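You operate a simulated robot arm through the tools that you are given. There is no shell and no other tool.

You are at the controls of a simulated two-armed robot. One attempt, no reset.

JOB
Swap the L guide block on the track for the M one.
Fine: pull the green pin up first, stand the old block in the well that is empty now, then push the pin down on the new one. Set down upright: what you pick out.
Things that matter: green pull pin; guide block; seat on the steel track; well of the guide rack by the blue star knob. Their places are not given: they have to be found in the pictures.

It is judged by the outcome, as a careful person would: the job done as asked, and still so three seconds after it is handed in. It fails if anything else is knocked over, pushed out of place, dropped, spilled or broken.

ROBOT AND FRAMES
Two 7-joint arms with two-finger parallel grippers on one trunk that stands fixed in place. Base frame: the origin is at the foot of the trunk, x ahead of it, y to its left, z up. Units: m, degrees, N and s.
The left shoulder is at [0.05, 0.187, 1.135], the right one opposite. With the tool pointing down near the work surface each hand reaches from about 0.1 to 0.66 m from the base axis, measured 20 degrees to its own side. Payload 3.43 kg a hand.
The TCP of each hand is the grasp point between the finger pads, 0.03 m short of the fingertips. In the tool frame z runs along the fingers and y along their closing line. Largest opening 0.094 m; finger width 0.028, thickness 0.01; the body of the gripper, 0.05 by 0.096 m, starts 0.055 m behind the TCP.
Orientation is told as [roll, pitch, yaw] about the base's x, y, z axes, in that order, counted from this pose: with the fingers straight down and closing along the base's y, the tool's x points along the base's -x, its y along +y and its z along -z.

CONTROLS
- The arms move only by the tool move_arm. It takes "left_plan", "right_plan" or both (then of equal length, played together; a hand with none holds still); each is a list of rows, each a list of 3 entries, a list of its own where there are three numbers: the opening, from 0 (shut) to 1 (fully open), then the shift along the tool's x, y, z in units of 40 mm (1.0 is 40 mm), then the turn, a rotation vector about the tool's x, y, z in units of 6 degrees (1.0 is 6 degrees). In form: [[hand, [x, y, z], [ax, ay, az]], ...]. A call has 1 to 20 rows; each row shifts and turns the commanded pose from where the row before left it, along the tool's axes as they then stand. A call with a number of a shift or a turn outside -1 to 1 is refused whole. Rows are played at 5 a second. More than 0.05 m and 8.6 degrees between two rows, or a gripper value outside its range, and nothing of the call is played. A pose out of reach is approached as far as the arm can. The call stops where the force on the tool passes 40 N (or 10 N more than at its start, if that is more) or the arm is blocked; 0.2 s more then pass. The fingers move at their own pace (about 0.153 m/s each) and stop on an object; they squeeze with about 43 N. The grip force told is the motor's: it shows also when the fingers shut on nothing. Time passes only in rows, and 0.2 s behind the last, so rows that do not move let the fingers close. The reply holds the time, the measured pose of the TCP, the force on the tool along the base axes, the opening and the grip force, in the units named above and with some noise, with the torque about the TCP (base axes, N m) and any sound that the robot's microphone picked up, and new pictures: "show" is both (left out), scene, wrist or none (wrist: the cameras of the hands that moved).
- Cameras (640 x 400 px; columns grow to the right, rows downward): "scene" is now at [0.145, -0.0283, 1.3031]; the picture's right is [-0.31, -0.95, 0.00], its down [-0.48, 0.16, -0.86] and it looks along [0.82, -0.27, -0.51] (base axes); focal length 342 px, centre (320, 200). "left" rides on the left gripper at [0.076, -0.014, -0.103] in its tool frame; the picture's right is [0.18, 0.98, 0.00], its down [-0.75, 0.14, -0.64] and it looks along [-0.63, 0.12, 0.77] (tool axes); focal length 243 px, centre (320, 200). "right" rides on the right gripper at [0.076, 0.014, -0.103] in its tool frame; the picture's right is [-0.18, 0.98, 0.00], its down [-0.75, -0.14, -0.64] and it looks along [-0.63, -0.12, 0.77] (tool axes); focal length 243 px, centre (320, 200).
- raise_lower(by): slides the trunk up (or, below 0, down) by that many m; the arms and the scene camera ride with it, the base frame stays. It gives what a move gives, with no picture.
- turn_head(pan, tilt): turns the head with the scene camera to pan (to the left, within 80 degrees either way) and tilt (down, from -29 to 69), counted from straight ahead of the robot. It gives what a move gives, and a new picture of the scene camera.
- measure_at(camera, pixels): for up to 12 pixels [column, row] of the newest picture of that camera ("zoom" is the newest enlarged one), the place [x, y, z] in the base frame of the surface seen there, good to about 0.002 m. The clock stands still meanwhile.
- close_up(camera, box): a new picture of the part [left, top, right, bottom] of that camera's present view, enlarged. The clock stands still meanwhile.
- hand_in(): hands the job in; it is judged then, once.

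Unless the task says otherwise, let go and move clear before handing in.

The tools are called by a JSON object that holds its "name" and its "arguments". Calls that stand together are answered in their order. move_arm: Moves the arms, as the interface text tells. Its arguments: {"type":"object","properties":{"left_plan":{"type":"array","items":{"type":"array"}},"right_plan":{"type":"array","items":{"type":"array"}},"show":{"type":"string","enum":["both","scene","wrist","none"]}},"required":[]} The other tools are called the same way: raise_lower (by) slides the trunk up or down; turn_head (pan, tilt) turns the head that bears the scene camera; measure_at (camera, pixels) gives the place of the surface under pixels of a picture; close_up (camera, box) takes an enlarged picture of a part of a camera's view; hand_in () hands the job in.

At the start:

```text
clock: 0.0
left_tcp_pos: [0.4438, 0.0592, 1.1035]
left_tool_rot: [0.0, 0.0, 0.1]
left_contact_force: [0.0, 1.6, -0.2]
left_wrist_torque: [-0.02, 0.03, -0.02]
left_width: 0.0938
left_finger_force: 0.0
right_tcp_pos: [0.3658, -0.2877, 1.1063]
right_tool_rot: [0.0, 0.1, 0.0]
right_contact_force: [0.3, 0.2, -0.1]
right_wrist_torque: [0.02, -0.01, 0.02]
right_width: 0.094
right_finger_force: 0.0
trunk travel left (down, up): [-0.35, 0.082]
head pan, tilt: [-18.3, 30.6]
```

scene: 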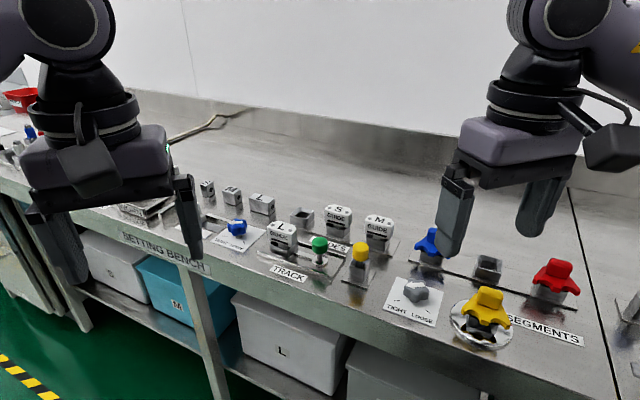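
right: 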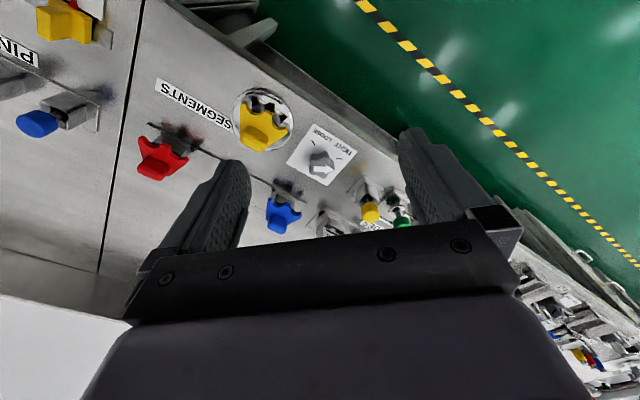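
left: 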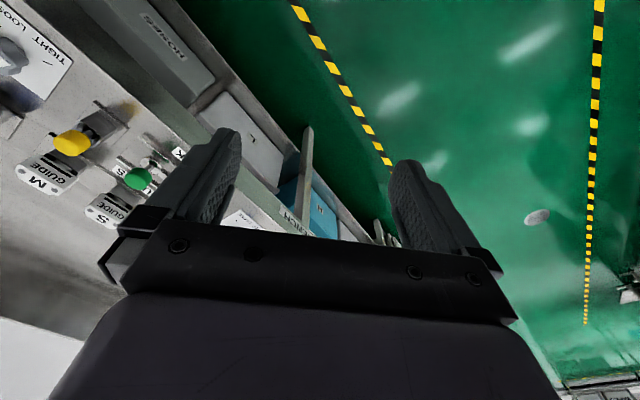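

The scene shows the track with block L at about (281,236), the green pin at (319,245), and guide blocks S (338,218) and M (379,228) in a rack. I'll enlarge that part of the view.

{"name": "close_up", "arguments": {"camera": "scene", "box": [180, 170, 420, 320]}}

{"name": "close_up", "arguments": {"camera": "scene", "box": [360, 200, 600, 350]}}

```text
2.67 times, centred on (300, 245) of scene
```

zoom: 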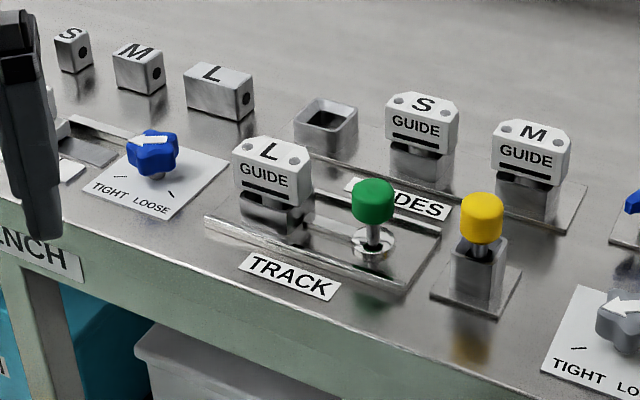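

```text
2.67 times, centred on (480, 275) of scene
```

zoom: 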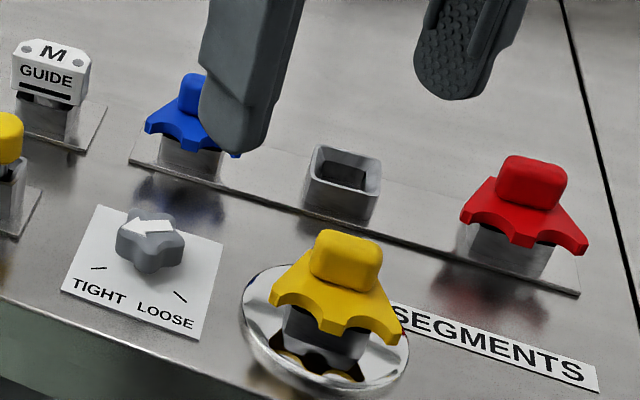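

The rack has an empty well at the left (zoom 327,118), then S and M. L stands on the track beside the green pin. I'll turn the head to see the track area centrally and from closer.

{"name": "turn_head", "arguments": {"pan": 0, "tilt": 45}}

```text
clock: 0.8
left_tcp_pos: [0.4442, 0.0566, 1.1039]
left_tool_rot: [0.0, 0.0, 0.0]
left_contact_force: [-0.3, 0.0, -0.9]
left_wrist_torque: [0.03, -0.02, 0.01]
left_width: 0.094
left_finger_force: 0.1
right_tcp_pos: [0.3647, -0.2895, 1.1076]
right_tool_rot: [-0.1, 0.0, 0.1]
right_contact_force: [1.1, 1.0, 0.1]
right_wrist_torque: [0.01, -0.03, -0.01]
right_width: 0.0941
right_finger_force: 0.1
trunk travel left (down, up): [-0.35, 0.082]
head pan, tilt: [0.0, 45.0]
```

scene: 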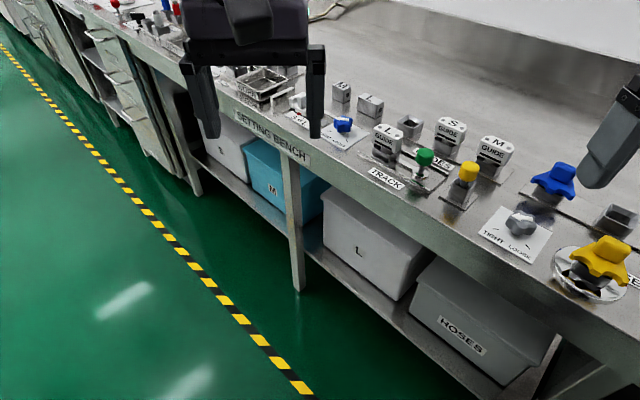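

The bench runs at an angle to the robot, with the track near (400,155). I'll enlarge the part around it and measure key points.

{"name": "close_up", "arguments": {"camera": "scene", "box": [330, 90, 530, 215]}}

```text
3.20 times, centred on (430, 152) of scene
```

zoom: 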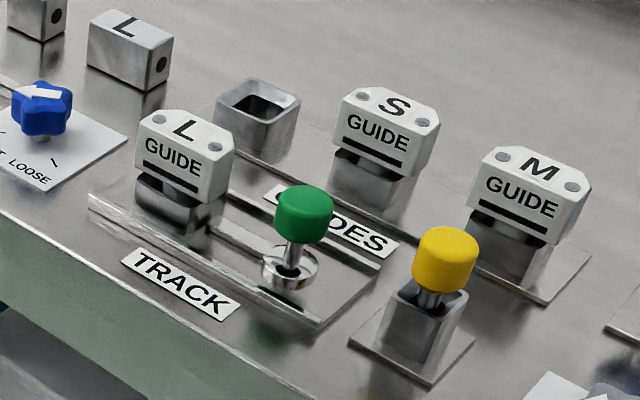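

{"name": "measure_at", "arguments": {"camera": "zoom", "pixels": [[185, 130], [159, 119], [215, 147], [175, 165], [395, 105], [364, 96], [424, 122], [540, 168], [504, 154], [572, 186], [305, 200], [290, 262]]}}

{"name": "measure_at", "arguments": {"camera": "zoom", "pixels": [[219, 99], [255, 82], [299, 96], [262, 118], [258, 105], [265, 280], [312, 300], [100, 205], [315, 325], [370, 270], [445, 245], [60, 330]]}}

```text
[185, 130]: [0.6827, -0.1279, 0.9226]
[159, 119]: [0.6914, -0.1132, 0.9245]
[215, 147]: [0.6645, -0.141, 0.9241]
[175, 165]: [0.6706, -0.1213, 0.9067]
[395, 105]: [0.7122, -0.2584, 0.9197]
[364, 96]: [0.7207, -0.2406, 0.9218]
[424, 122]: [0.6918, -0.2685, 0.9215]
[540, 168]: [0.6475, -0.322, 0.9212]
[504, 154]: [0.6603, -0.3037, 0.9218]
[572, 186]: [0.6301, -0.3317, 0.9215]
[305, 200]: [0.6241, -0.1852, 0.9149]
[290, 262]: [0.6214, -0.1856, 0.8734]
```

```text
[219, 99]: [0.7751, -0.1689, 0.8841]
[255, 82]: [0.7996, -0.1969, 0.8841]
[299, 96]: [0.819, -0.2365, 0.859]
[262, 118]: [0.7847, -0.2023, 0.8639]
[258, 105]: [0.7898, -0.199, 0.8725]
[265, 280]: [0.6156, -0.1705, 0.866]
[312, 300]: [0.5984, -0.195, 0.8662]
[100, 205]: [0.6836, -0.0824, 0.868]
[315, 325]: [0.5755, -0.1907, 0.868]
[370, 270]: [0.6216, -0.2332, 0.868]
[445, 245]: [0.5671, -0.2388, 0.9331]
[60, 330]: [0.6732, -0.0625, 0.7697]
```

The measured layout: L top near (0.68,-0.127,0.924), S (0.706,-0.254), M (0.645,-0.318), green pin (0.624,-0.185,0.915); the rack and track run at about 45° to the base axes. I'll take finer close-ups to get block edges and the empty well.

{"name": "close_up", "arguments": {"camera": "scene", "box": [360, 105, 440, 155]}}

```text
8.00 times, centred on (400, 130) of scene
```

zoom: 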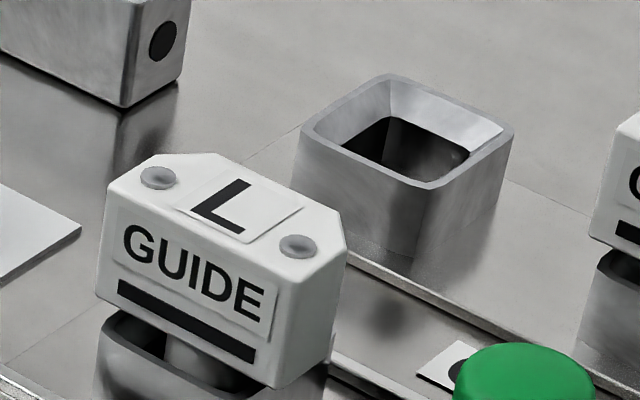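

The empty well is a chamfered square socket (zoom rim corners about (302,130), (388,75), (515,125), (425,185)); blocks have a stem in such sockets. I'll measure its rim, the L block's corners and the socket below it.

{"name": "measure_at", "arguments": {"camera": "zoom", "pixels": [[306, 130], [388, 78], [508, 126], [425, 183], [365, 158], [400, 150], [360, 215], [450, 215], [120, 190], [160, 160], [215, 158], [340, 232]]}}

{"name": "measure_at", "arguments": {"camera": "zoom", "pixels": [[158, 177], [297, 245], [110, 205], [285, 275], [180, 310], [105, 290], [270, 380], [130, 345], [190, 350], [120, 390], [250, 395], [300, 340]]}}

```text
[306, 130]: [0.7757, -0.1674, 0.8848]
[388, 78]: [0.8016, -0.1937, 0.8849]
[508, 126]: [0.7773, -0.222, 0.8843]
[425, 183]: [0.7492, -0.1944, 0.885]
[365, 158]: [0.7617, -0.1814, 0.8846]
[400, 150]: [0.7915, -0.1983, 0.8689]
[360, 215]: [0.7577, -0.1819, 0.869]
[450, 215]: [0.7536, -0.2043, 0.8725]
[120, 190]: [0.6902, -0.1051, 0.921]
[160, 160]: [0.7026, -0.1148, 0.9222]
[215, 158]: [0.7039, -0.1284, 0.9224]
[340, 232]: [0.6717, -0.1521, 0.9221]
```

```text
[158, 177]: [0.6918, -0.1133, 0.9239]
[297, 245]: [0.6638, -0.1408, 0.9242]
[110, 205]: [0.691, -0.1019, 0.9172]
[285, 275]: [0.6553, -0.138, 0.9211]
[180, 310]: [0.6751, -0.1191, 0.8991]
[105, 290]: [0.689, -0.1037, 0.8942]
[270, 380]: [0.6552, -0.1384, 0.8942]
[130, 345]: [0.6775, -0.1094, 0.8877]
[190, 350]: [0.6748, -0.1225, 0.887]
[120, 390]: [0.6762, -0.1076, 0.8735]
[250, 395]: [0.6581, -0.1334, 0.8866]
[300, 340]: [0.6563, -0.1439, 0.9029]
```

The L well is about (0.776,-0.194), rim z 0.885; L block head is ~0.052 x 0.028, z 0.893–0.922, and these are at the edge of reach, so I'll need a tilted hand. First I'll move the left hand aside and turn the right hand (yaw -45, tilt 30) in free air.

{"name": "move_arm", "arguments": {"left_plan": [[1, [0.44, 0.62, -0.15], [0, 0, 0]], [1, [0.44, 0.62, -0.15], [0, 0, 0]], [1, [0.44, 0.62, -0.15], [0, 0, 0]], [1, [0.44, 0.62, -0.15], [0, 0, 0]], [1, [0.44, 0.62, -0.15], [0, 0, 0]], [1, [0.44, 0.62, -0.15], [0, 0, 0]], [1, [0.44, 0.62, -0.15], [0, 0, 0]], [1, [0.44, 0.62, -0.15], [0, 0, 0]], [1, [0, 0, 0], [0, 0, 0]], [1, [0, 0, 0], [0, 0, 0]], [1, [0, 0, 0], [0, 0, 0]], [1, [0, 0, 0], [0, 0, 0]], [1, [0, 0, 0], [0, 0, 0]]], "right_plan": [[1, [0, 0, 0], [0, 0, 0.9375]], [1, [0, 0, 0], [0, 0, 0.9375]], [1, [0, 0, 0], [0, 0, 0.9375]], [1, [0, 0, 0], [0, 0, 0.9375]], [1, [0, 0, 0], [0, 0, 0.9375]], [1, [0, 0, 0], [0, 0, 0.9375]], [1, [0, 0, 0], [0, 0, 0.9375]], [1, [0, 0, 0], [0, 0, 0.9375]], [1, [0, 0, 0], [0, -1, 0]], [1, [0, 0, 0], [0, -1, 0]], [1, [0, 0, 0], [0, -1, 0]], [1, [0, 0, 0], [0, -1, 0]], [1, [0, 0, 0], [0, -1, 0]]], "show": "both"}}

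```text
clock: 3.6
left_tcp_pos: [0.3036, 0.2557, 1.153]
left_tool_rot: [-0.1, -0.1, 0.1]
left_contact_force: [-0.1, 0.2, -0.5]
left_wrist_torque: [-0.02, -0.01, -0.01]
left_width: 0.0939
left_finger_force: 0.1
right_tcp_pos: [0.365, -0.2889, 1.1073]
right_tool_rot: [0.2, -30.1, -45.0]
right_contact_force: [0.2, -0.4, 0.3]
right_wrist_torque: [-0.03, -0.01, 0.03]
right_width: 0.0942
right_finger_force: 0.0
trunk travel left (down, up): [-0.35, 0.082]
head pan, tilt: [0.0, 45.0]
```

scene: 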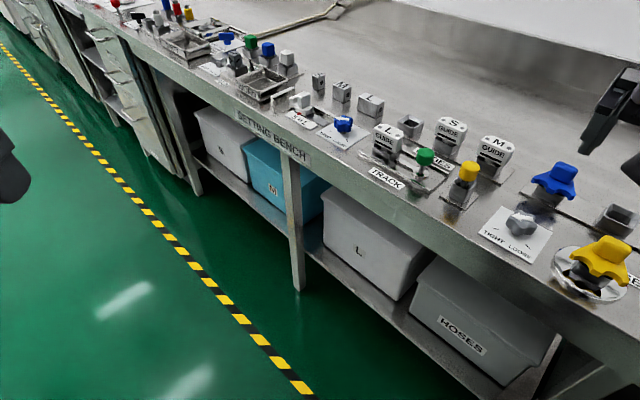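
right: 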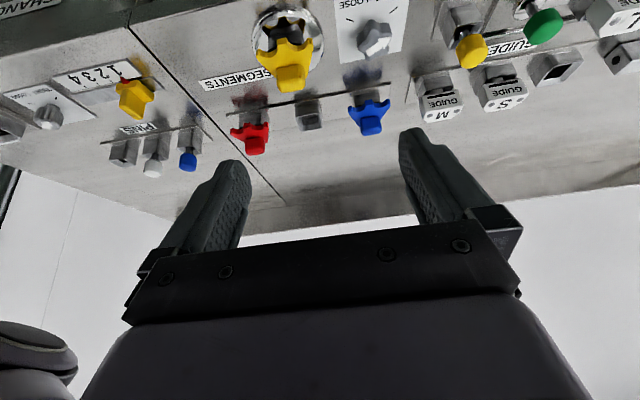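
left: 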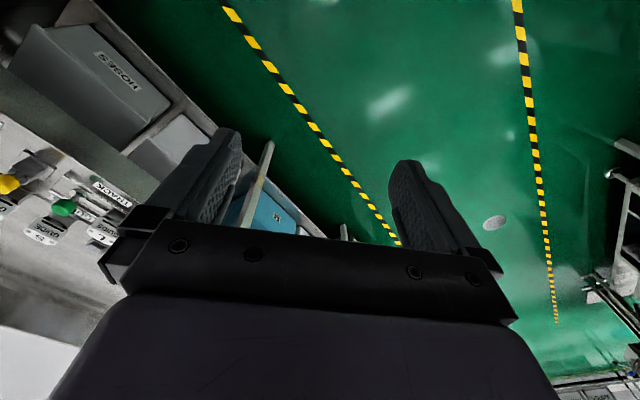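

The right hand is now at yaw -45, pitch -30 and the left is aside. I'll now test the reach by moving the right hand to over the empty well at z≈1.03 in free air.

{"name": "move_arm", "arguments": {"right_plan": [[1, [-0.352, 0.813, 0.405], [0, 0, 0]], [1, [-0.352, 0.813, 0.405], [0, 0, 0]], [1, [-0.352, 0.813, 0.405], [0, 0, 0]], [1, [-0.352, 0.813, 0.405], [0, 0, 0]], [1, [-0.352, 0.813, 0.405], [0, 0, 0]], [1, [-0.352, 0.813, 0.405], [0, 0, 0]], [1, [-0.352, 0.813, 0.405], [0, 0, 0]], [1, [-0.352, 0.813, 0.405], [0, 0, 0]], [1, [-0.352, 0.813, 0.405], [0, 0, 0]], [1, [-0.352, 0.813, 0.405], [0, 0, 0]], [1, [-0.352, 0.813, 0.405], [0, 0, 0]]], "show": "both"}}

```text
clock: 6.0
left_tcp_pos: [0.3037, 0.2556, 1.1512]
left_tool_rot: [0.0, 0.0, 0.1]
left_contact_force: [0.2, -0.5, -0.8]
left_wrist_torque: [0.03, 0.01, 0.0]
left_width: 0.0939
left_finger_force: 0.2
right_tcp_pos: [0.6905, -0.2143, 1.0372]
right_tool_rot: [0.0, -29.9, -44.9]
right_contact_force: [0.0, -0.8, 0.8]
right_wrist_torque: [0.03, 0.02, -0.02]
right_width: 0.0941
right_finger_force: 0.1
right hand out of reach, approached as far as the arm can: row 9, 10, 11
trunk travel left (down, up): [-0.35, 0.082]
head pan, tilt: [0.0, 45.0]
```

scene: 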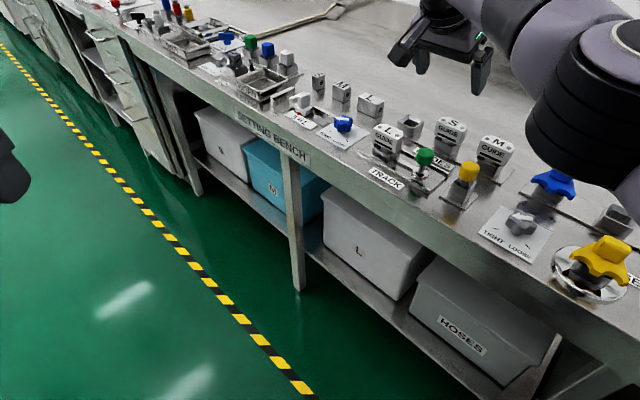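
right: 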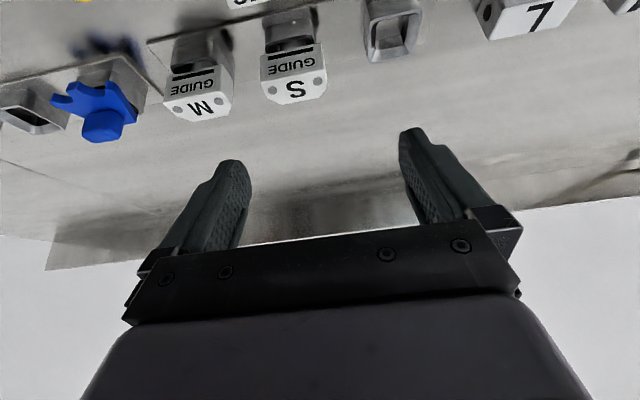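

At tilt 30 the hand stopped at (0.6905,-0.2143,1.037), short of the commanded 0.776 — the limit of reach. I'll tilt further in place (to 60) in free air to see how far it then gets.

{"name": "move_arm", "arguments": {"right_plan": [[1, [0, 0, 0], [0, -1, 0]], [1, [0, 0, 0], [0, -1, 0]], [1, [0, 0, 0], [0, -1, 0]], [1, [0, 0, 0], [0, -1, 0]], [1, [0, 0, 0], [0, -1, 0]], [1, [0, 0, 0], [0, 0, 0]]], "show": "both"}}

```text
clock: 7.4
left_tcp_pos: [0.3032, 0.2552, 1.1519]
left_tool_rot: [0.1, 0.0, 0.0]
left_contact_force: [0.3, -0.2, -0.9]
left_wrist_torque: [0.04, 0.02, -0.04]
left_width: 0.0941
left_finger_force: 0.0
right_tcp_pos: [0.7004, -0.2116, 1.037]
right_tool_rot: [0.0, -60.1, -44.9]
right_contact_force: [-0.7, -0.5, -0.4]
right_wrist_torque: [-0.04, 0.02, 0.03]
right_width: 0.0942
right_finger_force: 0.0
right hand out of reach, approached as far as the arm can: row 1, 2
trunk travel left (down, up): [-0.35, 0.082]
head pan, tilt: [0.0, 45.0]
```

scene: 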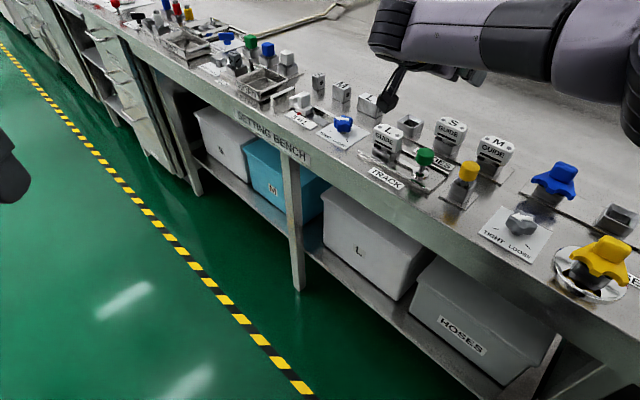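
right: 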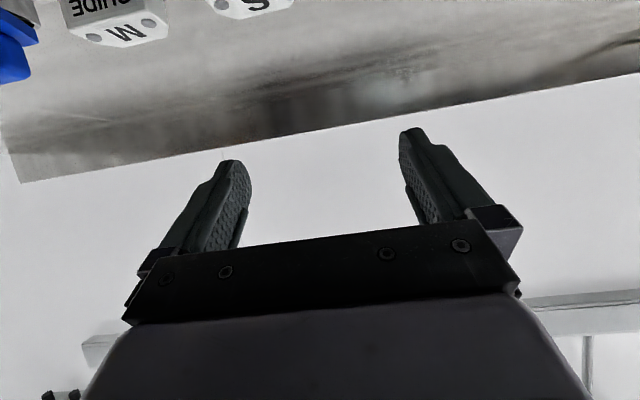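

At tilt 60 the arm has slack again, with TCP at (0.700,-0.212,1.037). I'll push out toward the well's xy in this posture to see the limit.

{"name": "move_arm", "arguments": {"right_plan": [[1, [-0.263, 0.85, 0.455], [0, 0, 0]], [1, [-0.263, 0.85, 0.455], [0, 0, 0]], [1, [0, 0, 0], [0, 0, 0]]], "show": "scene"}}

```text
clock: 8.2
left_tcp_pos: [0.3039, 0.255, 1.152]
left_tool_rot: [0.0, -0.1, 0.1]
left_contact_force: [0.3, 0.0, 0.6]
left_wrist_torque: [0.04, -0.05, 0.01]
left_width: 0.0938
left_finger_force: 0.1
right_tcp_pos: [0.7291, -0.2041, 1.036]
right_tool_rot: [0.2, -60.0, -45.0]
right_contact_force: [-1.3, 0.0, 0.0]
right_wrist_torque: [0.04, 0.01, 0.0]
right_width: 0.094
right_finger_force: 0.2
right hand out of reach, approached as far as the arm can: row 1, 2
trunk travel left (down, up): [-0.35, 0.082]
head pan, tilt: [0.0, 45.0]
```

scene: 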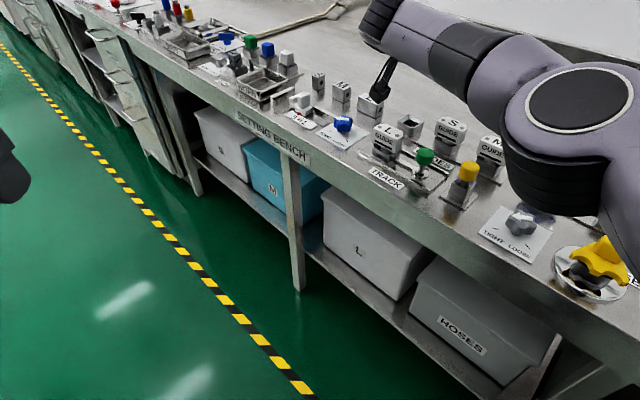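

Tilt 60 with yaw -45 ends at (0.729,-0.204,1.036) — still short, possibly a wrist joint limit rather than arm length. I'll swing the hand to yaw +45 (slightly drawn back, in free air) and compare.

{"name": "move_arm", "arguments": {"right_plan": [[1, [0.3536, -0.707, -0.6124], [0, 0, 0]], [1, [0.3536, -0.707, -0.6124], [0, 0, 0]], [1, [0, 0, 0], [-0.866, 0, -0.5]], [1, [0, 0, 0], [-0.866, 0, -0.5]], [1, [0, 0, 0], [-0.866, 0, -0.5]], [1, [0, 0, 0], [-0.866, 0, -0.5]], [1, [0, 0, 0], [-0.866, 0, -0.5]], [1, [0, 0, 0], [-0.866, 0, -0.5]], [1, [0, 0, 0], [-0.866, 0, -0.5]], [1, [0, 0, 0], [-0.866, 0, -0.5]], [1, [0, 0, 0], [-0.866, 0, -0.5]], [1, [0, 0, 0], [-0.866, 0, -0.5]], [1, [0, 0, 0], [-0.866, 0, -0.5]], [1, [0, 0, 0], [-0.866, 0, -0.5]], [1, [0, 0, 0], [-0.866, 0, -0.5]], [1, [0, 0, 0], [-0.866, 0, -0.5]], [1, [0, 0, 0], [-0.866, 0, -0.5]]], "show": "scene"}}

```text
clock: 11.8
left_tcp_pos: [0.3032, 0.2537, 1.151]
left_tool_rot: [0.0, 0.0, 0.1]
left_contact_force: [0.2, 0.8, 0.8]
left_wrist_torque: [0.0, 0.02, -0.02]
left_width: 0.094
left_finger_force: 0.0
right_tcp_pos: [0.6504, -0.2049, 1.0365]
right_tool_rot: [0.2, -60.1, 32.9]
right_contact_force: [-1.0, -0.1, 0.5]
right_wrist_torque: [0.0, 0.0, 0.02]
right_width: 0.0939
right_finger_force: 0.0
right hand out of reach, approached as far as the arm can: row 16, 17
trunk travel left (down, up): [-0.35, 0.082]
head pan, tilt: [0.0, 45.0]
```

scene: 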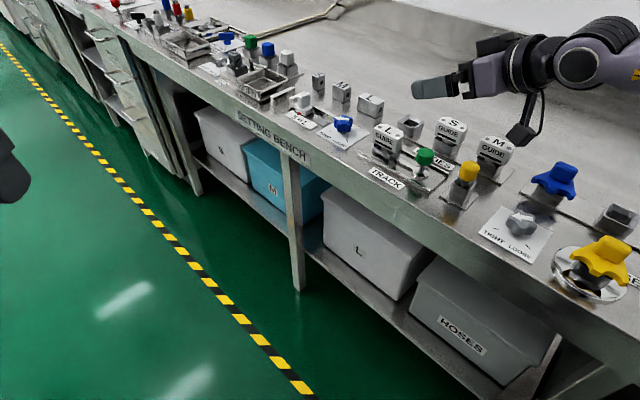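

The hand stalled at yaw 33 (tilt 60), so wrist joint limits matter. I'll measure points on the hand and wrist in the picture (fingers (430,88), ring (525,65), wrist joint (595,65), camera (517,133)) to learn the geometry.

{"name": "measure_at", "arguments": {"camera": "scene", "pixels": [[418, 90], [440, 86], [478, 78], [500, 70], [525, 65], [540, 55], [588, 68], [615, 45], [517, 133], [530, 140], [540, 100], [505, 125]]}}

{"name": "close_up", "arguments": {"camera": "scene", "box": [400, 0, 640, 150]}}

```text
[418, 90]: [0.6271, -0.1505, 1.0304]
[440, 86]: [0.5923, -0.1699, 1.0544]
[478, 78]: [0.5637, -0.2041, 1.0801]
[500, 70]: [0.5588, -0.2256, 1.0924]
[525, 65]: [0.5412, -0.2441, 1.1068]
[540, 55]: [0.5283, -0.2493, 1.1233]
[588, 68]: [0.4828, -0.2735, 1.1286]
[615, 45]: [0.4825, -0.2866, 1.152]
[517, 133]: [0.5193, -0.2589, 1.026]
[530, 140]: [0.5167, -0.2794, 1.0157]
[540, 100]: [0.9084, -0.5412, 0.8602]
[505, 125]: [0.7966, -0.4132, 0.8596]
```

```text
2.67 times, centred on (520, 75) of scene
```

zoom: 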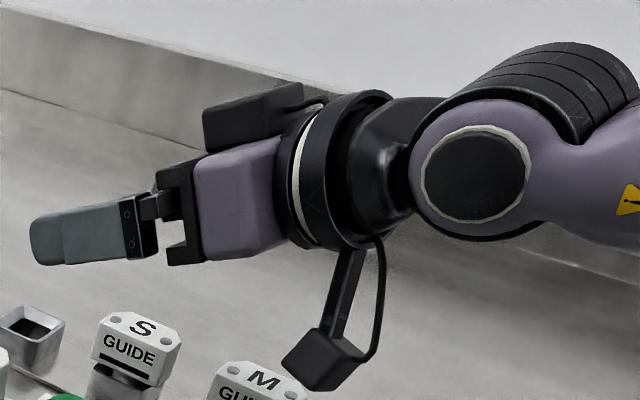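

Measured geometry puts the wrist joint ~0.20 m behind the TCP, and the camera hangs ~0.08 below the hand. I'll turn the hand to yaw 0 (straight ahead) at tilt 60 and push out to learn the pure arm-length limit, still high in the air.

{"name": "move_arm", "arguments": {"right_plan": [[1, [0, 0, 0], [0.79, 0, 0.456]], [1, [0, 0, 0], [0.79, 0, 0.456]], [1, [0, 0, 0], [0.79, 0, 0.456]], [1, [0, 0, 0], [0.79, 0, 0.456]], [1, [0, 0, 0], [0.79, 0, 0.456]], [1, [0, 0, 0], [0.79, 0, 0.456]], [1, [-0.5, 0, 0.866], [0, 0, 0]], [1, [-0.5, 0, 0.866], [0, 0, 0]], [1, [-0.5, 0, 0.866], [0, 0, 0]], [1, [-0.5, 0, 0.866], [0, 0, 0]], [1, [-0.5, 0, 0.866], [0, 0, 0]], [1, [0, 0, 0], [0, 0, 0]], [1, [0, 0, 0], [0, 0, 0]]], "show": "both"}}

```text
clock: 14.6
left_tcp_pos: [0.3043, 0.2561, 1.152]
left_tool_rot: [-0.1, 0.0, 0.1]
left_contact_force: [-0.4, -0.2, 0.2]
left_wrist_torque: [0.03, 0.0, 0.06]
left_width: 0.0942
left_finger_force: 0.1
right_tcp_pos: [0.7993, -0.2047, 1.0362]
right_tool_rot: [0.1, -60.0, 0.2]
right_contact_force: [0.5, 0.0, -0.7]
right_wrist_torque: [-0.02, 0.0, -0.02]
right_width: 0.0942
right_finger_force: 0.0
right hand out of reach, approached as far as the arm can: row 10, 11
trunk travel left (down, up): [-0.35, 0.082]
head pan, tilt: [0.0, 45.0]
```

scene: 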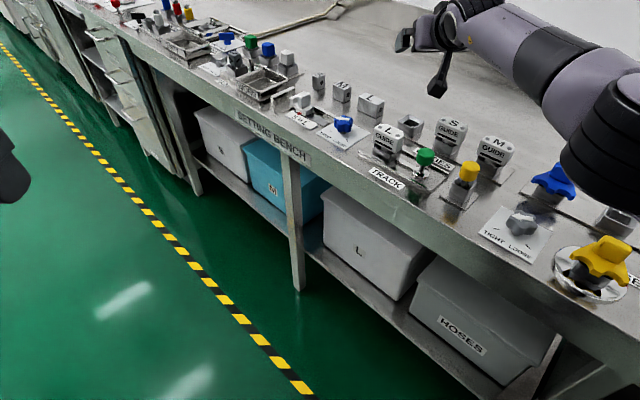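
right: 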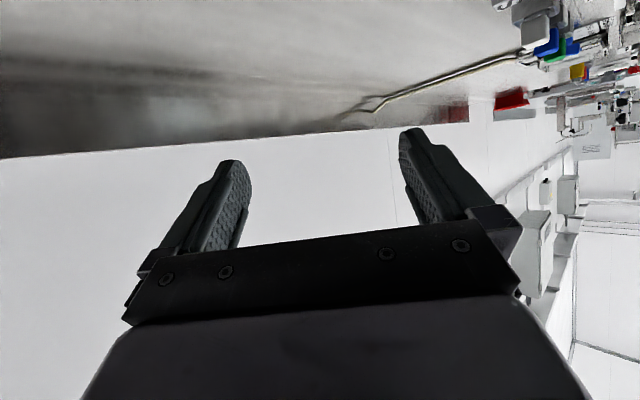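

With yaw 0 the limit is x=0.799, so wrist reach is 0.576 m from the shoulder with wrist 0.20 m behind the TCP. The empty well needs an exact position, so I'll zoom in on it and on the blocks.

{"name": "close_up", "arguments": {"camera": "scene", "box": [390, 108, 430, 133]}}

```text
16.00 times, centred on (410, 120) of scene
```

zoom: 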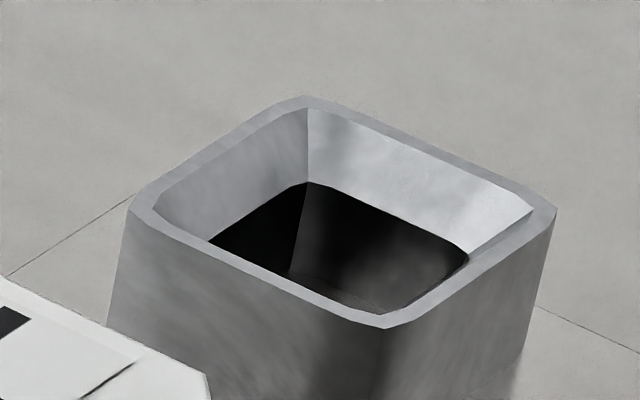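

The well is a rounded square socket with chamfered mouth. I'll measure rim points on all four sides in this close-up.

{"name": "measure_at", "arguments": {"camera": "zoom", "pixels": [[255, 272], [200, 243], [320, 305], [470, 270], [430, 300], [510, 242], [430, 148], [370, 122], [490, 178], [215, 155], [170, 185], [260, 127]]}}

{"name": "measure_at", "arguments": {"camera": "zoom", "pixels": [[250, 230], [300, 260], [400, 300], [450, 258], [420, 240], [360, 200], [310, 185], [260, 210], [340, 260], [330, 280], [400, 190], [230, 190]]}}

```text
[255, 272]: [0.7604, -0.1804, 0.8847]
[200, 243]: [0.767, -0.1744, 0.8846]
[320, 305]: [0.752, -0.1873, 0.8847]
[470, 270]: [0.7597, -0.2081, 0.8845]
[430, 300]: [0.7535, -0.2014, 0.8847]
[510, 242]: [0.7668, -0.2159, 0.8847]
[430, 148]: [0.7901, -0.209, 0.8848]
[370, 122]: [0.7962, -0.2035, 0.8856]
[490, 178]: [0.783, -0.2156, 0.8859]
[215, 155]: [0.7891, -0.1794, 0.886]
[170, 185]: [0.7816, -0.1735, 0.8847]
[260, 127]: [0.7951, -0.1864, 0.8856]
```

```text
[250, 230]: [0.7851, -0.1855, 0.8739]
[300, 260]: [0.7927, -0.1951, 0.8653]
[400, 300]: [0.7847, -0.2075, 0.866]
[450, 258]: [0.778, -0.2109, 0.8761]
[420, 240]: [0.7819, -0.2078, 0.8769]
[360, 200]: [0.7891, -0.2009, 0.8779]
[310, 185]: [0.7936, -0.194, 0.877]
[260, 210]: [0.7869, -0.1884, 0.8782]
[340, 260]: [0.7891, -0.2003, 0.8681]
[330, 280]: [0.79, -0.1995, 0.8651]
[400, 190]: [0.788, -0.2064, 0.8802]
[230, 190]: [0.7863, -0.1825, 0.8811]
```

Rim center averages to about (0.775,-0.194) with z 0.885. Next I'll get the bench direction exactly from long edges and locate L, M and the pin more finely.

{"name": "close_up", "arguments": {"camera": "scene", "box": [425, 108, 521, 168]}}

```text
6.67 times, centred on (473, 138) of scene
```

zoom: 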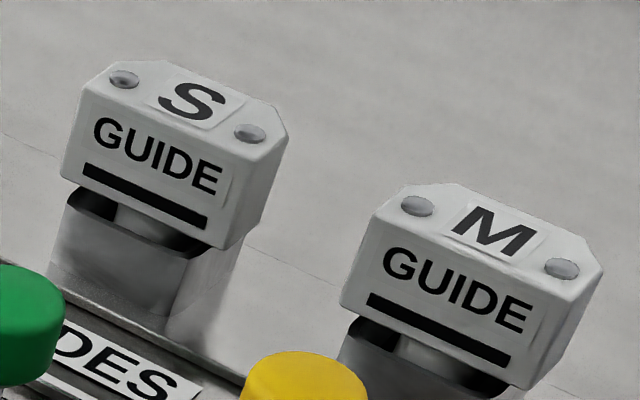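

Both S and M are clear here; I'll measure their front faces and ends to get thickness, width, heights and direction.

{"name": "measure_at", "arguments": {"camera": "zoom", "pixels": [[380, 235], [545, 310], [355, 290], [515, 370], [418, 205], [561, 268], [398, 190], [450, 186], [590, 250], [598, 275], [480, 275], [570, 330]]}}

{"name": "measure_at", "arguments": {"camera": "zoom", "pixels": [[95, 105], [250, 165], [70, 165], [215, 235], [124, 79], [249, 133], [105, 68], [165, 64], [275, 112], [284, 135], [160, 160], [265, 185]]}}

```text
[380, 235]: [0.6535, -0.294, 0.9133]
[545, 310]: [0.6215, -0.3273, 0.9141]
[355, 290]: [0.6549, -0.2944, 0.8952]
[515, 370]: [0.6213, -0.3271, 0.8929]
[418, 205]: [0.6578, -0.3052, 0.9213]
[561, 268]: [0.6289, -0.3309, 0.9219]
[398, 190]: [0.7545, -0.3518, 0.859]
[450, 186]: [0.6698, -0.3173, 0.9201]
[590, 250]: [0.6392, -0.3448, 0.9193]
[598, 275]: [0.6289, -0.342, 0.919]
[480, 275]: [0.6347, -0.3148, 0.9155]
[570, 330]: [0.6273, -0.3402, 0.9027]
```

```text
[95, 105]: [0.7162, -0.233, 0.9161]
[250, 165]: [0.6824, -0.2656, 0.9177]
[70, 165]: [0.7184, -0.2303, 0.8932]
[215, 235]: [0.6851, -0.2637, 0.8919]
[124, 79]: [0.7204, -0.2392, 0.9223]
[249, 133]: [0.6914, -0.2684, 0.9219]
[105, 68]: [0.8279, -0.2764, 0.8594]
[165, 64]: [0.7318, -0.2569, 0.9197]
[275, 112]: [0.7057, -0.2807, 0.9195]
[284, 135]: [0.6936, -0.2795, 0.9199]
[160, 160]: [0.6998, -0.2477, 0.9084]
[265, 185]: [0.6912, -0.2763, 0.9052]
```

The faces give a 45° bench direction: L centre ≈(0.683,-0.131), M centre ≈(0.647,-0.3215), well ≈(0.775,-0.194), heads z 0.893–0.9215. I'll draw the right hand back and up, and turn it to yaw -26, tilt 25 ready for the green pin.

{"name": "move_arm", "arguments": {"right_plan": [[1, [0.128, 0, -0.888], [0, 0, 0]], [1, [0.128, 0, -0.888], [0, 0, 0]], [1, [0.128, 0, -0.888], [0, 0, 0]], [1, [0.128, 0, -0.888], [0, 0, 0]], [1, [0.128, 0, -0.888], [0, 0, 0]], [1, [0.128, 0, -0.888], [0, 0, 0]], [1, [0, 0, 0], [0.762, 0, 0.44]], [1, [0, 0, 0], [0.762, 0, 0.44]], [1, [0, 0, 0], [0.762, 0, 0.44]], [1, [0, 0, 0], [0.762, 0, 0.44]], [1, [0, 0, 0], [0.762, 0, 0.44]], [1, [0, 0, 0], [0, 0.972, 0]], [1, [0, 0, 0], [0, 0.972, 0]], [1, [0, 0, 0], [0, 0.972, 0]], [1, [0, 0, 0], [0, 0.972, 0]], [1, [0, 0, 0], [0, 0.972, 0]], [1, [0, 0, 0], [0, 0.972, 0]], [0.5, [0, 0, 0], [0, 0, 0]]], "show": "both"}}

{"name": "raise_lower", "arguments": {"by": -0.06}}

{"name": "turn_head", "arguments": {"pan": -16, "tilt": 35}}

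```text
clock: 18.4
left_tcp_pos: [0.3042, 0.2546, 1.1522]
left_tool_rot: [0.0, -0.1, 0.1]
left_contact_force: [0.1, -0.9, -0.1]
left_wrist_torque: [-0.04, 0.03, -0.01]
left_width: 0.094
left_finger_force: 0.0
right_tcp_pos: [0.598, -0.2072, 1.115]
right_tool_rot: [0.1, -24.9, -26.3]
right_contact_force: [0.6, -1.0, 0.3]
right_wrist_torque: [0.01, 0.02, 0.0]
right_width: 0.047
right_finger_force: 0.1
trunk travel left (down, up): [-0.35, 0.082]
head pan, tilt: [0.0, 45.0]
```

scene: 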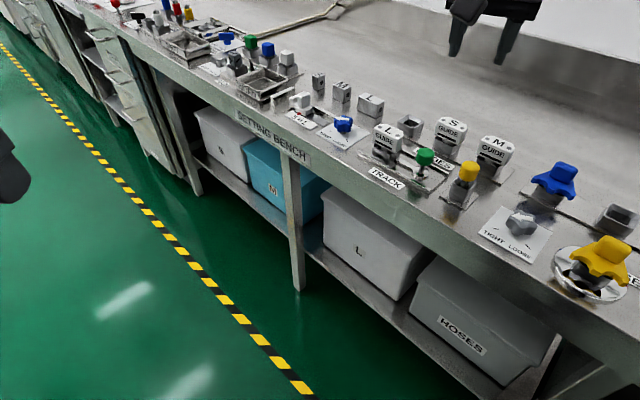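
right: 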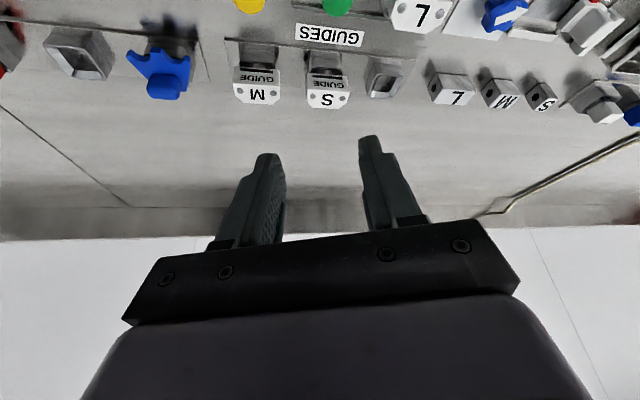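

```text
clock: 19.4
left_tcp_pos: [0.3026, 0.2554, 1.092]
left_tool_rot: [-0.1, 0.0, 0.2]
left_contact_force: [0.3, 0.3, -0.7]
left_wrist_torque: [-0.01, 0.01, -0.01]
left_width: 0.0941
left_finger_force: 0.2
right_tcp_pos: [0.5979, -0.2072, 1.0564]
right_tool_rot: [0.1, -25.0, -26.2]
right_contact_force: [-0.3, 0.9, 0.0]
right_wrist_torque: [0.0, 0.0, 0.01]
right_width: 0.047
right_finger_force: 0.0
trunk travel left (down, up): [-0.29, 0.142]
head pan, tilt: [0.0, 45.0]
```

```text
clock: 20.2
left_tcp_pos: [0.303, 0.2547, 1.0918]
left_tool_rot: [0.0, 0.0, 0.1]
left_contact_force: [0.5, 0.2, 0.0]
left_wrist_torque: [0.0, 0.01, 0.05]
left_width: 0.0942
left_finger_force: 0.1
right_tcp_pos: [0.5973, -0.2085, 1.057]
right_tool_rot: [0.1, -25.0, -26.2]
right_contact_force: [-0.7, 0.3, 0.4]
right_wrist_torque: [-0.01, -0.03, -0.02]
right_width: 0.0469
right_finger_force: 0.0
trunk travel left (down, up): [-0.29, 0.142]
head pan, tilt: [-16.0, 35.0]
```

scene: 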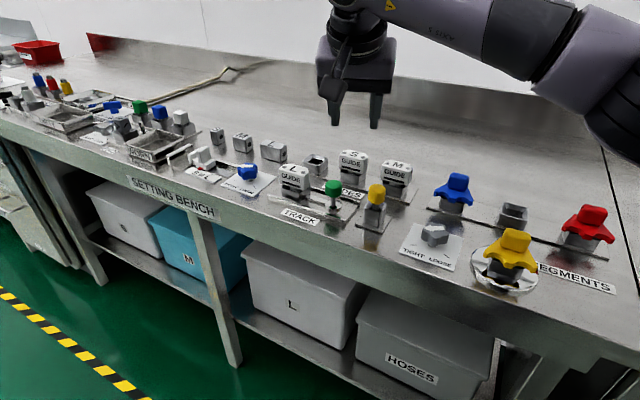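

The head now sees the whole station clearly. I'll zoom in on the green pin at (333,190) and the track.

{"name": "close_up", "arguments": {"camera": "scene", "box": [260, 155, 364, 220]}}

{"name": "close_up", "arguments": {"camera": "scene", "box": [312, 172, 360, 202]}}

```text
6.15 times, centred on (312, 188) of scene
```

zoom: 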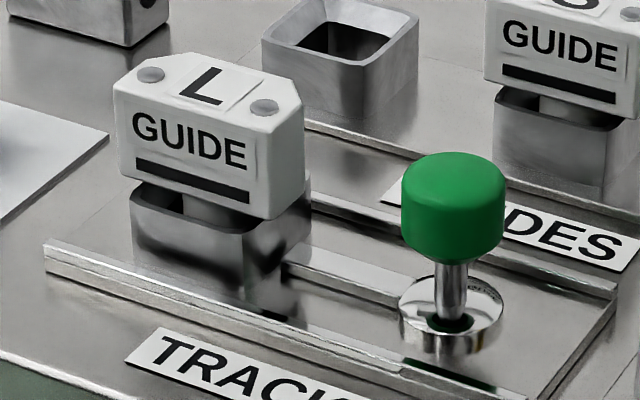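

```text
13.33 times, centred on (336, 187) of scene
```

zoom: 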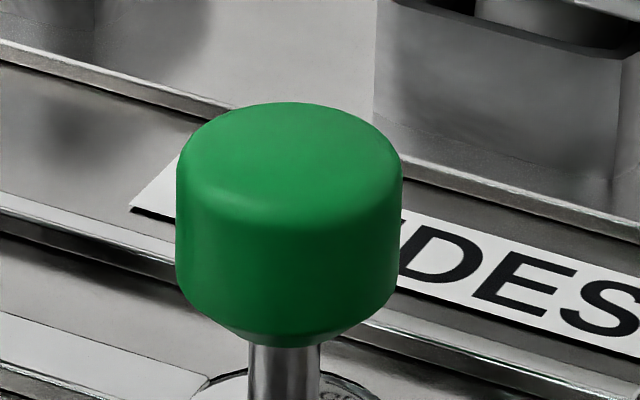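

{"name": "measure_at", "arguments": {"camera": "zoom", "pixels": [[290, 160], [290, 115], [290, 205], [200, 155], [385, 160], [290, 230], [285, 300], [190, 260], [390, 260], [285, 330], [282, 365], [340, 300]]}}

```text
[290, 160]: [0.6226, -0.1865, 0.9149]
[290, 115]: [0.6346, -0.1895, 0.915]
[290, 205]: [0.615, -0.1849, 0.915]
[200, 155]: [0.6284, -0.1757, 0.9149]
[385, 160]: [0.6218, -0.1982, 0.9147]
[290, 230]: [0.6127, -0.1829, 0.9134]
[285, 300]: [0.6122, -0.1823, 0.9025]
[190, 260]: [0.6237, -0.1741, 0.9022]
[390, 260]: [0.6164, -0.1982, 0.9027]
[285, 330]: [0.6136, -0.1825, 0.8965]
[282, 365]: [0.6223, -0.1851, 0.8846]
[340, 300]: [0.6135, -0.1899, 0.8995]
```

Pin head: centre ≈(0.6235,-0.1865), radius 12.5 mm, z 0.894–0.915. I'll bring the right hand to 6 cm above the grip pose over the pin, half open.

{"name": "move_arm", "arguments": {"right_plan": [[0.5, [0.218, 0.253, 0.64], [0, 0, 0]], [0.5, [0.218, 0.253, 0.64], [0, 0, 0]], [0.5, [0.218, 0.253, 0.64], [0, 0, 0]], [0.5, [0, 0, 0], [0, 0, 0]]], "show": "both"}}

```text
clock: 21.2
left_tcp_pos: [0.3025, 0.2551, 1.0919]
left_tool_rot: [0.0, 0.0, 0.0]
left_contact_force: [0.6, -0.5, -0.5]
left_wrist_torque: [0.03, 0.01, 0.01]
left_width: 0.094
left_finger_force: 0.1
right_tcp_pos: [0.6197, -0.1858, 0.9741]
right_tool_rot: [0.2, -24.9, -26.2]
right_contact_force: [0.2, -0.5, 0.6]
right_wrist_torque: [0.0, 0.02, -0.02]
right_width: 0.0469
right_finger_force: 0.0
trunk travel left (down, up): [-0.29, 0.142]
head pan, tilt: [-16.0, 35.0]
```

scene: 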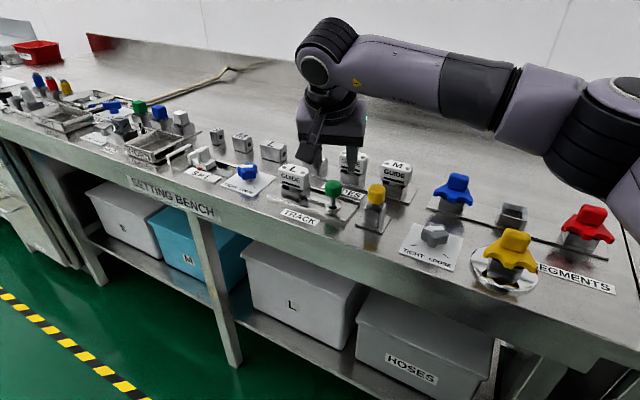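
right: 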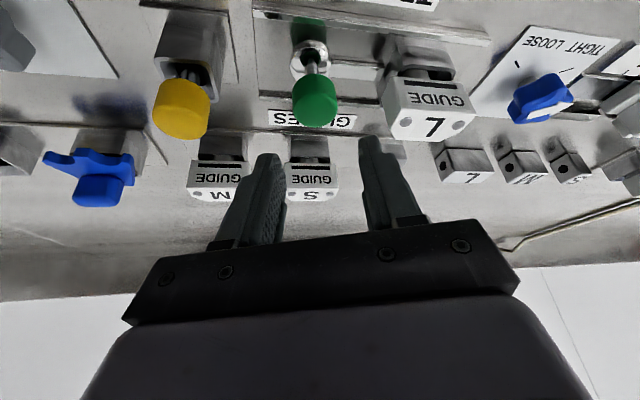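

The green pin lies between the fingers in the wrist view (313,100). I'll lower straight down 60 mm to the grip pose, slowly, then look before closing.

{"name": "move_arm", "arguments": {"right_plan": [[0.5, [0.211, 0, 0.453], [0, 0, 0]], [0.5, [0.211, 0, 0.453], [0, 0, 0]], [0.5, [0.211, 0, 0.453], [0, 0, 0]], [0.5, [0, 0, 0], [0, 0, 0]]], "show": "both"}}

{"name": "close_up", "arguments": {"camera": "right", "box": [200, 20, 440, 170]}}

{"name": "close_up", "arguments": {"camera": "scene", "box": [260, 135, 380, 210]}}

```text
clock: 22.2
left_tcp_pos: [0.3043, 0.2554, 1.0919]
left_tool_rot: [0.0, 0.0, 0.1]
left_contact_force: [0.1, -0.9, -0.5]
left_wrist_torque: [-0.02, -0.01, 0.02]
left_width: 0.094
left_finger_force: 0.0
right_tcp_pos: [0.6193, -0.1838, 0.9167]
right_tool_rot: [0.1, -25.1, -26.2]
right_contact_force: [0.1, -0.3, -0.1]
right_wrist_torque: [-0.01, 0.0, -0.02]
right_width: 0.0467
right_finger_force: 0.1
trunk travel left (down, up): [-0.29, 0.142]
head pan, tilt: [-16.0, 35.0]
```

scene: 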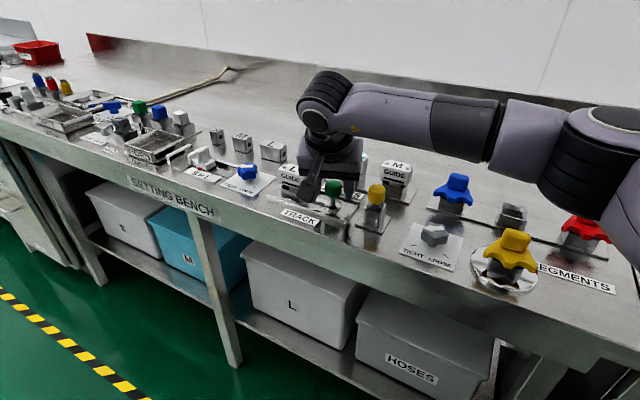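
right: 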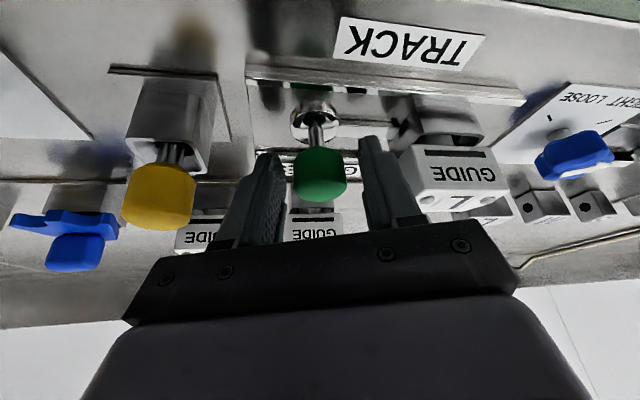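

```text
2.67 times, centred on (320, 95) of right
```

zoom: 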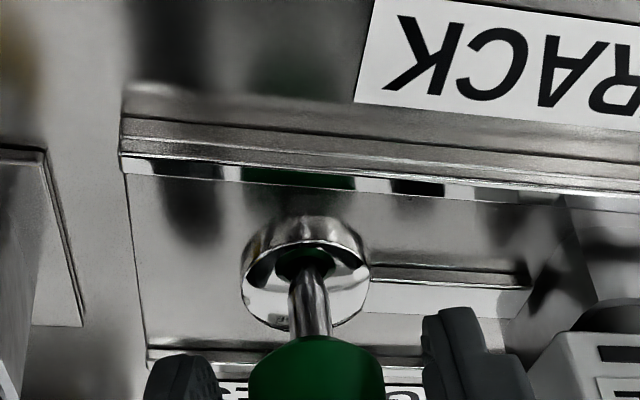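

```text
5.33 times, centred on (320, 172) of scene
```

zoom: 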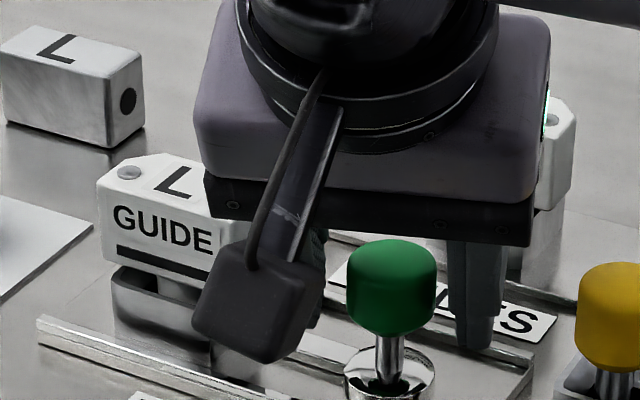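

The green head sits between the fingers, a bit nearer the left-image finger; nothing touches. I'll close the fingers on it.

{"name": "move_arm", "arguments": {"right_plan": [[0.15, [0, 0, 0], [0, 0, 0]], [0.15, [0, 0, 0], [0, 0, 0]], [0.15, [0, 0, 0], [0, 0, 0]]], "show": "wrist"}}

```text
clock: 23.0
left_tcp_pos: [0.3025, 0.2545, 1.092]
left_tool_rot: [0.0, 0.0, 0.1]
left_contact_force: [0.2, 0.0, 0.3]
left_wrist_torque: [0.03, 0.01, -0.06]
left_width: 0.0942
left_finger_force: 0.1
right_tcp_pos: [0.6195, -0.1842, 0.9163]
right_tool_rot: [0.0, -24.9, -26.1]
right_contact_force: [-1.5, -1.5, -1.2]
right_wrist_torque: [-0.11, 0.04, 0.0]
right_width: 0.0292
right_finger_force: 45.3
trunk travel left (down, up): [-0.29, 0.142]
head pan, tilt: [-16.0, 35.0]
```

right: 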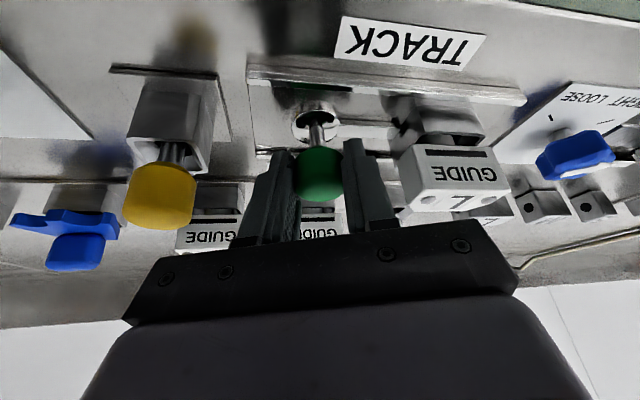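

The fingers hold the head (width 29 mm, 45 N). I'll pull straight up in small steps, watching the force.

{"name": "move_arm", "arguments": {"right_plan": [[0.15, [-0.053, 0, -0.113], [0, 0, 0]], [0.15, [-0.053, 0, -0.113], [0, 0, 0]], [0.15, [0, 0, 0], [0, 0, 0]]], "show": "wrist"}}

```text
clock: 23.8
left_tcp_pos: [0.3023, 0.2546, 1.0919]
left_tool_rot: [0.0, -0.1, 0.1]
left_contact_force: [-0.1, -0.4, 0.1]
left_wrist_torque: [-0.04, -0.02, 0.01]
left_width: 0.0939
left_finger_force: 0.1
right_tcp_pos: [0.6205, -0.1844, 0.9255]
right_tool_rot: [0.0, -24.9, -26.2]
right_contact_force: [-3.2, -3.0, -1.2]
right_wrist_torque: [-0.06, 0.29, 0.02]
right_width: 0.0291
right_finger_force: 45.2
trunk travel left (down, up): [-0.29, 0.142]
head pan, tilt: [-16.0, 35.0]
```

right: 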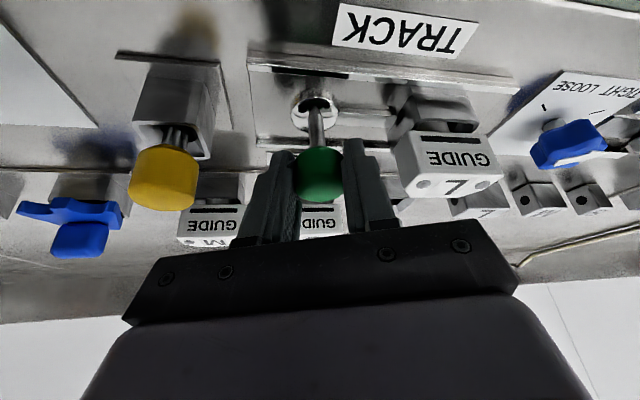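

The pin rose ~9 mm with little resistance. I'll go on in small steps and watch for a stop.

{"name": "move_arm", "arguments": {"right_plan": [[0.15, [-0.032, 0, -0.068], [0, 0, 0]], [0.15, [-0.032, 0, -0.068], [0, 0, 0]], [0.15, [0, 0, 0], [0, 0, 0]]], "show": "wrist"}}

```text
clock: 24.6
left_tcp_pos: [0.3035, 0.254, 1.091]
left_tool_rot: [0.1, -0.1, 0.1]
left_contact_force: [-0.2, -0.6, -0.1]
left_wrist_torque: [-0.03, -0.01, 0.0]
left_width: 0.0938
left_finger_force: 0.0
right_tcp_pos: [0.6197, -0.1836, 0.9321]
right_tool_rot: [0.2, -25.0, -26.2]
right_contact_force: [-5.0, -3.6, -3.5]
right_wrist_torque: [-0.04, 0.32, -0.04]
right_width: 0.0295
right_finger_force: 44.8
trunk travel left (down, up): [-0.29, 0.142]
head pan, tilt: [-16.0, 35.0]
```

right: 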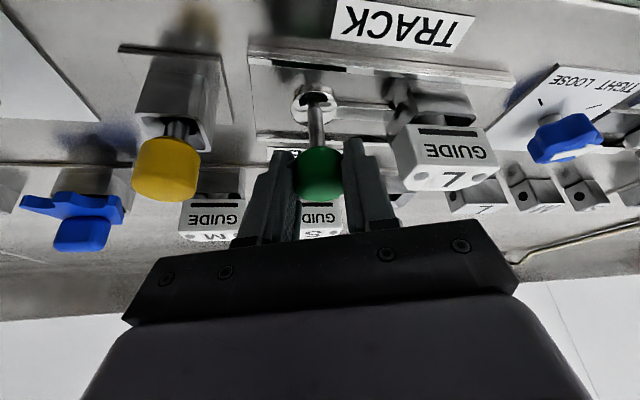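

It's up ~16 mm with a slowly growing small force (-3.5 N). I'll continue with 3 mm steps.

{"name": "move_arm", "arguments": {"right_plan": [[0.15, [-0.032, 0, -0.068], [0, 0, 0]], [0.15, [0, 0, 0], [0, 0, 0]]], "show": "wrist"}}

{"name": "close_up", "arguments": {"camera": "right", "box": [240, 50, 400, 150]}}

```text
clock: 25.2
left_tcp_pos: [0.3035, 0.2554, 1.0921]
left_tool_rot: [0.0, 0.1, 0.1]
left_contact_force: [-0.4, 0.4, 0.0]
left_wrist_torque: [-0.01, 0.02, 0.02]
left_width: 0.0942
left_finger_force: 0.0
right_tcp_pos: [0.6188, -0.1844, 0.9345]
right_tool_rot: [0.2, -25.0, -26.2]
right_contact_force: [-2.5, -3.8, -2.9]
right_wrist_torque: [0.04, 0.33, -0.04]
right_width: 0.0291
right_finger_force: 45.2
trunk travel left (down, up): [-0.29, 0.142]
head pan, tilt: [-16.0, 35.0]
```

right: 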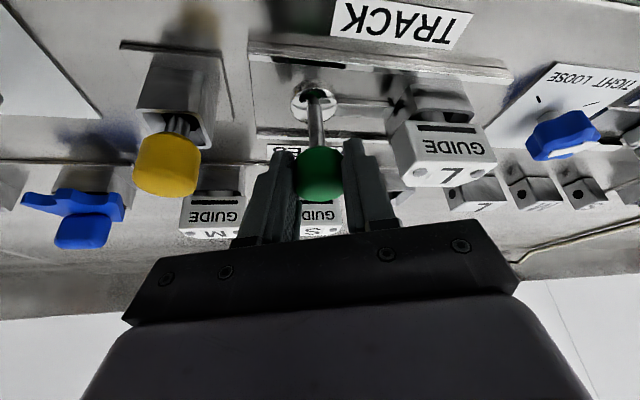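

```text
4.00 times, centred on (320, 100) of right
```

zoom: 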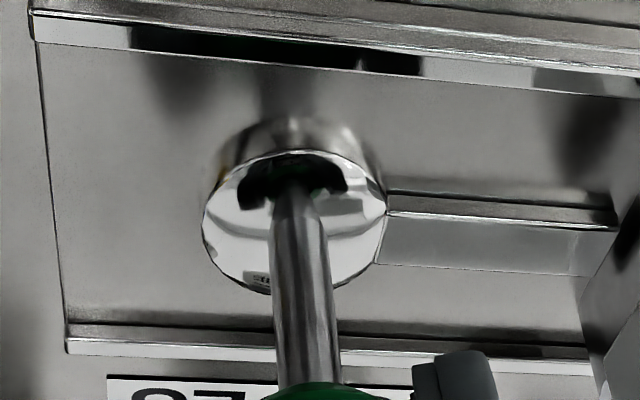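

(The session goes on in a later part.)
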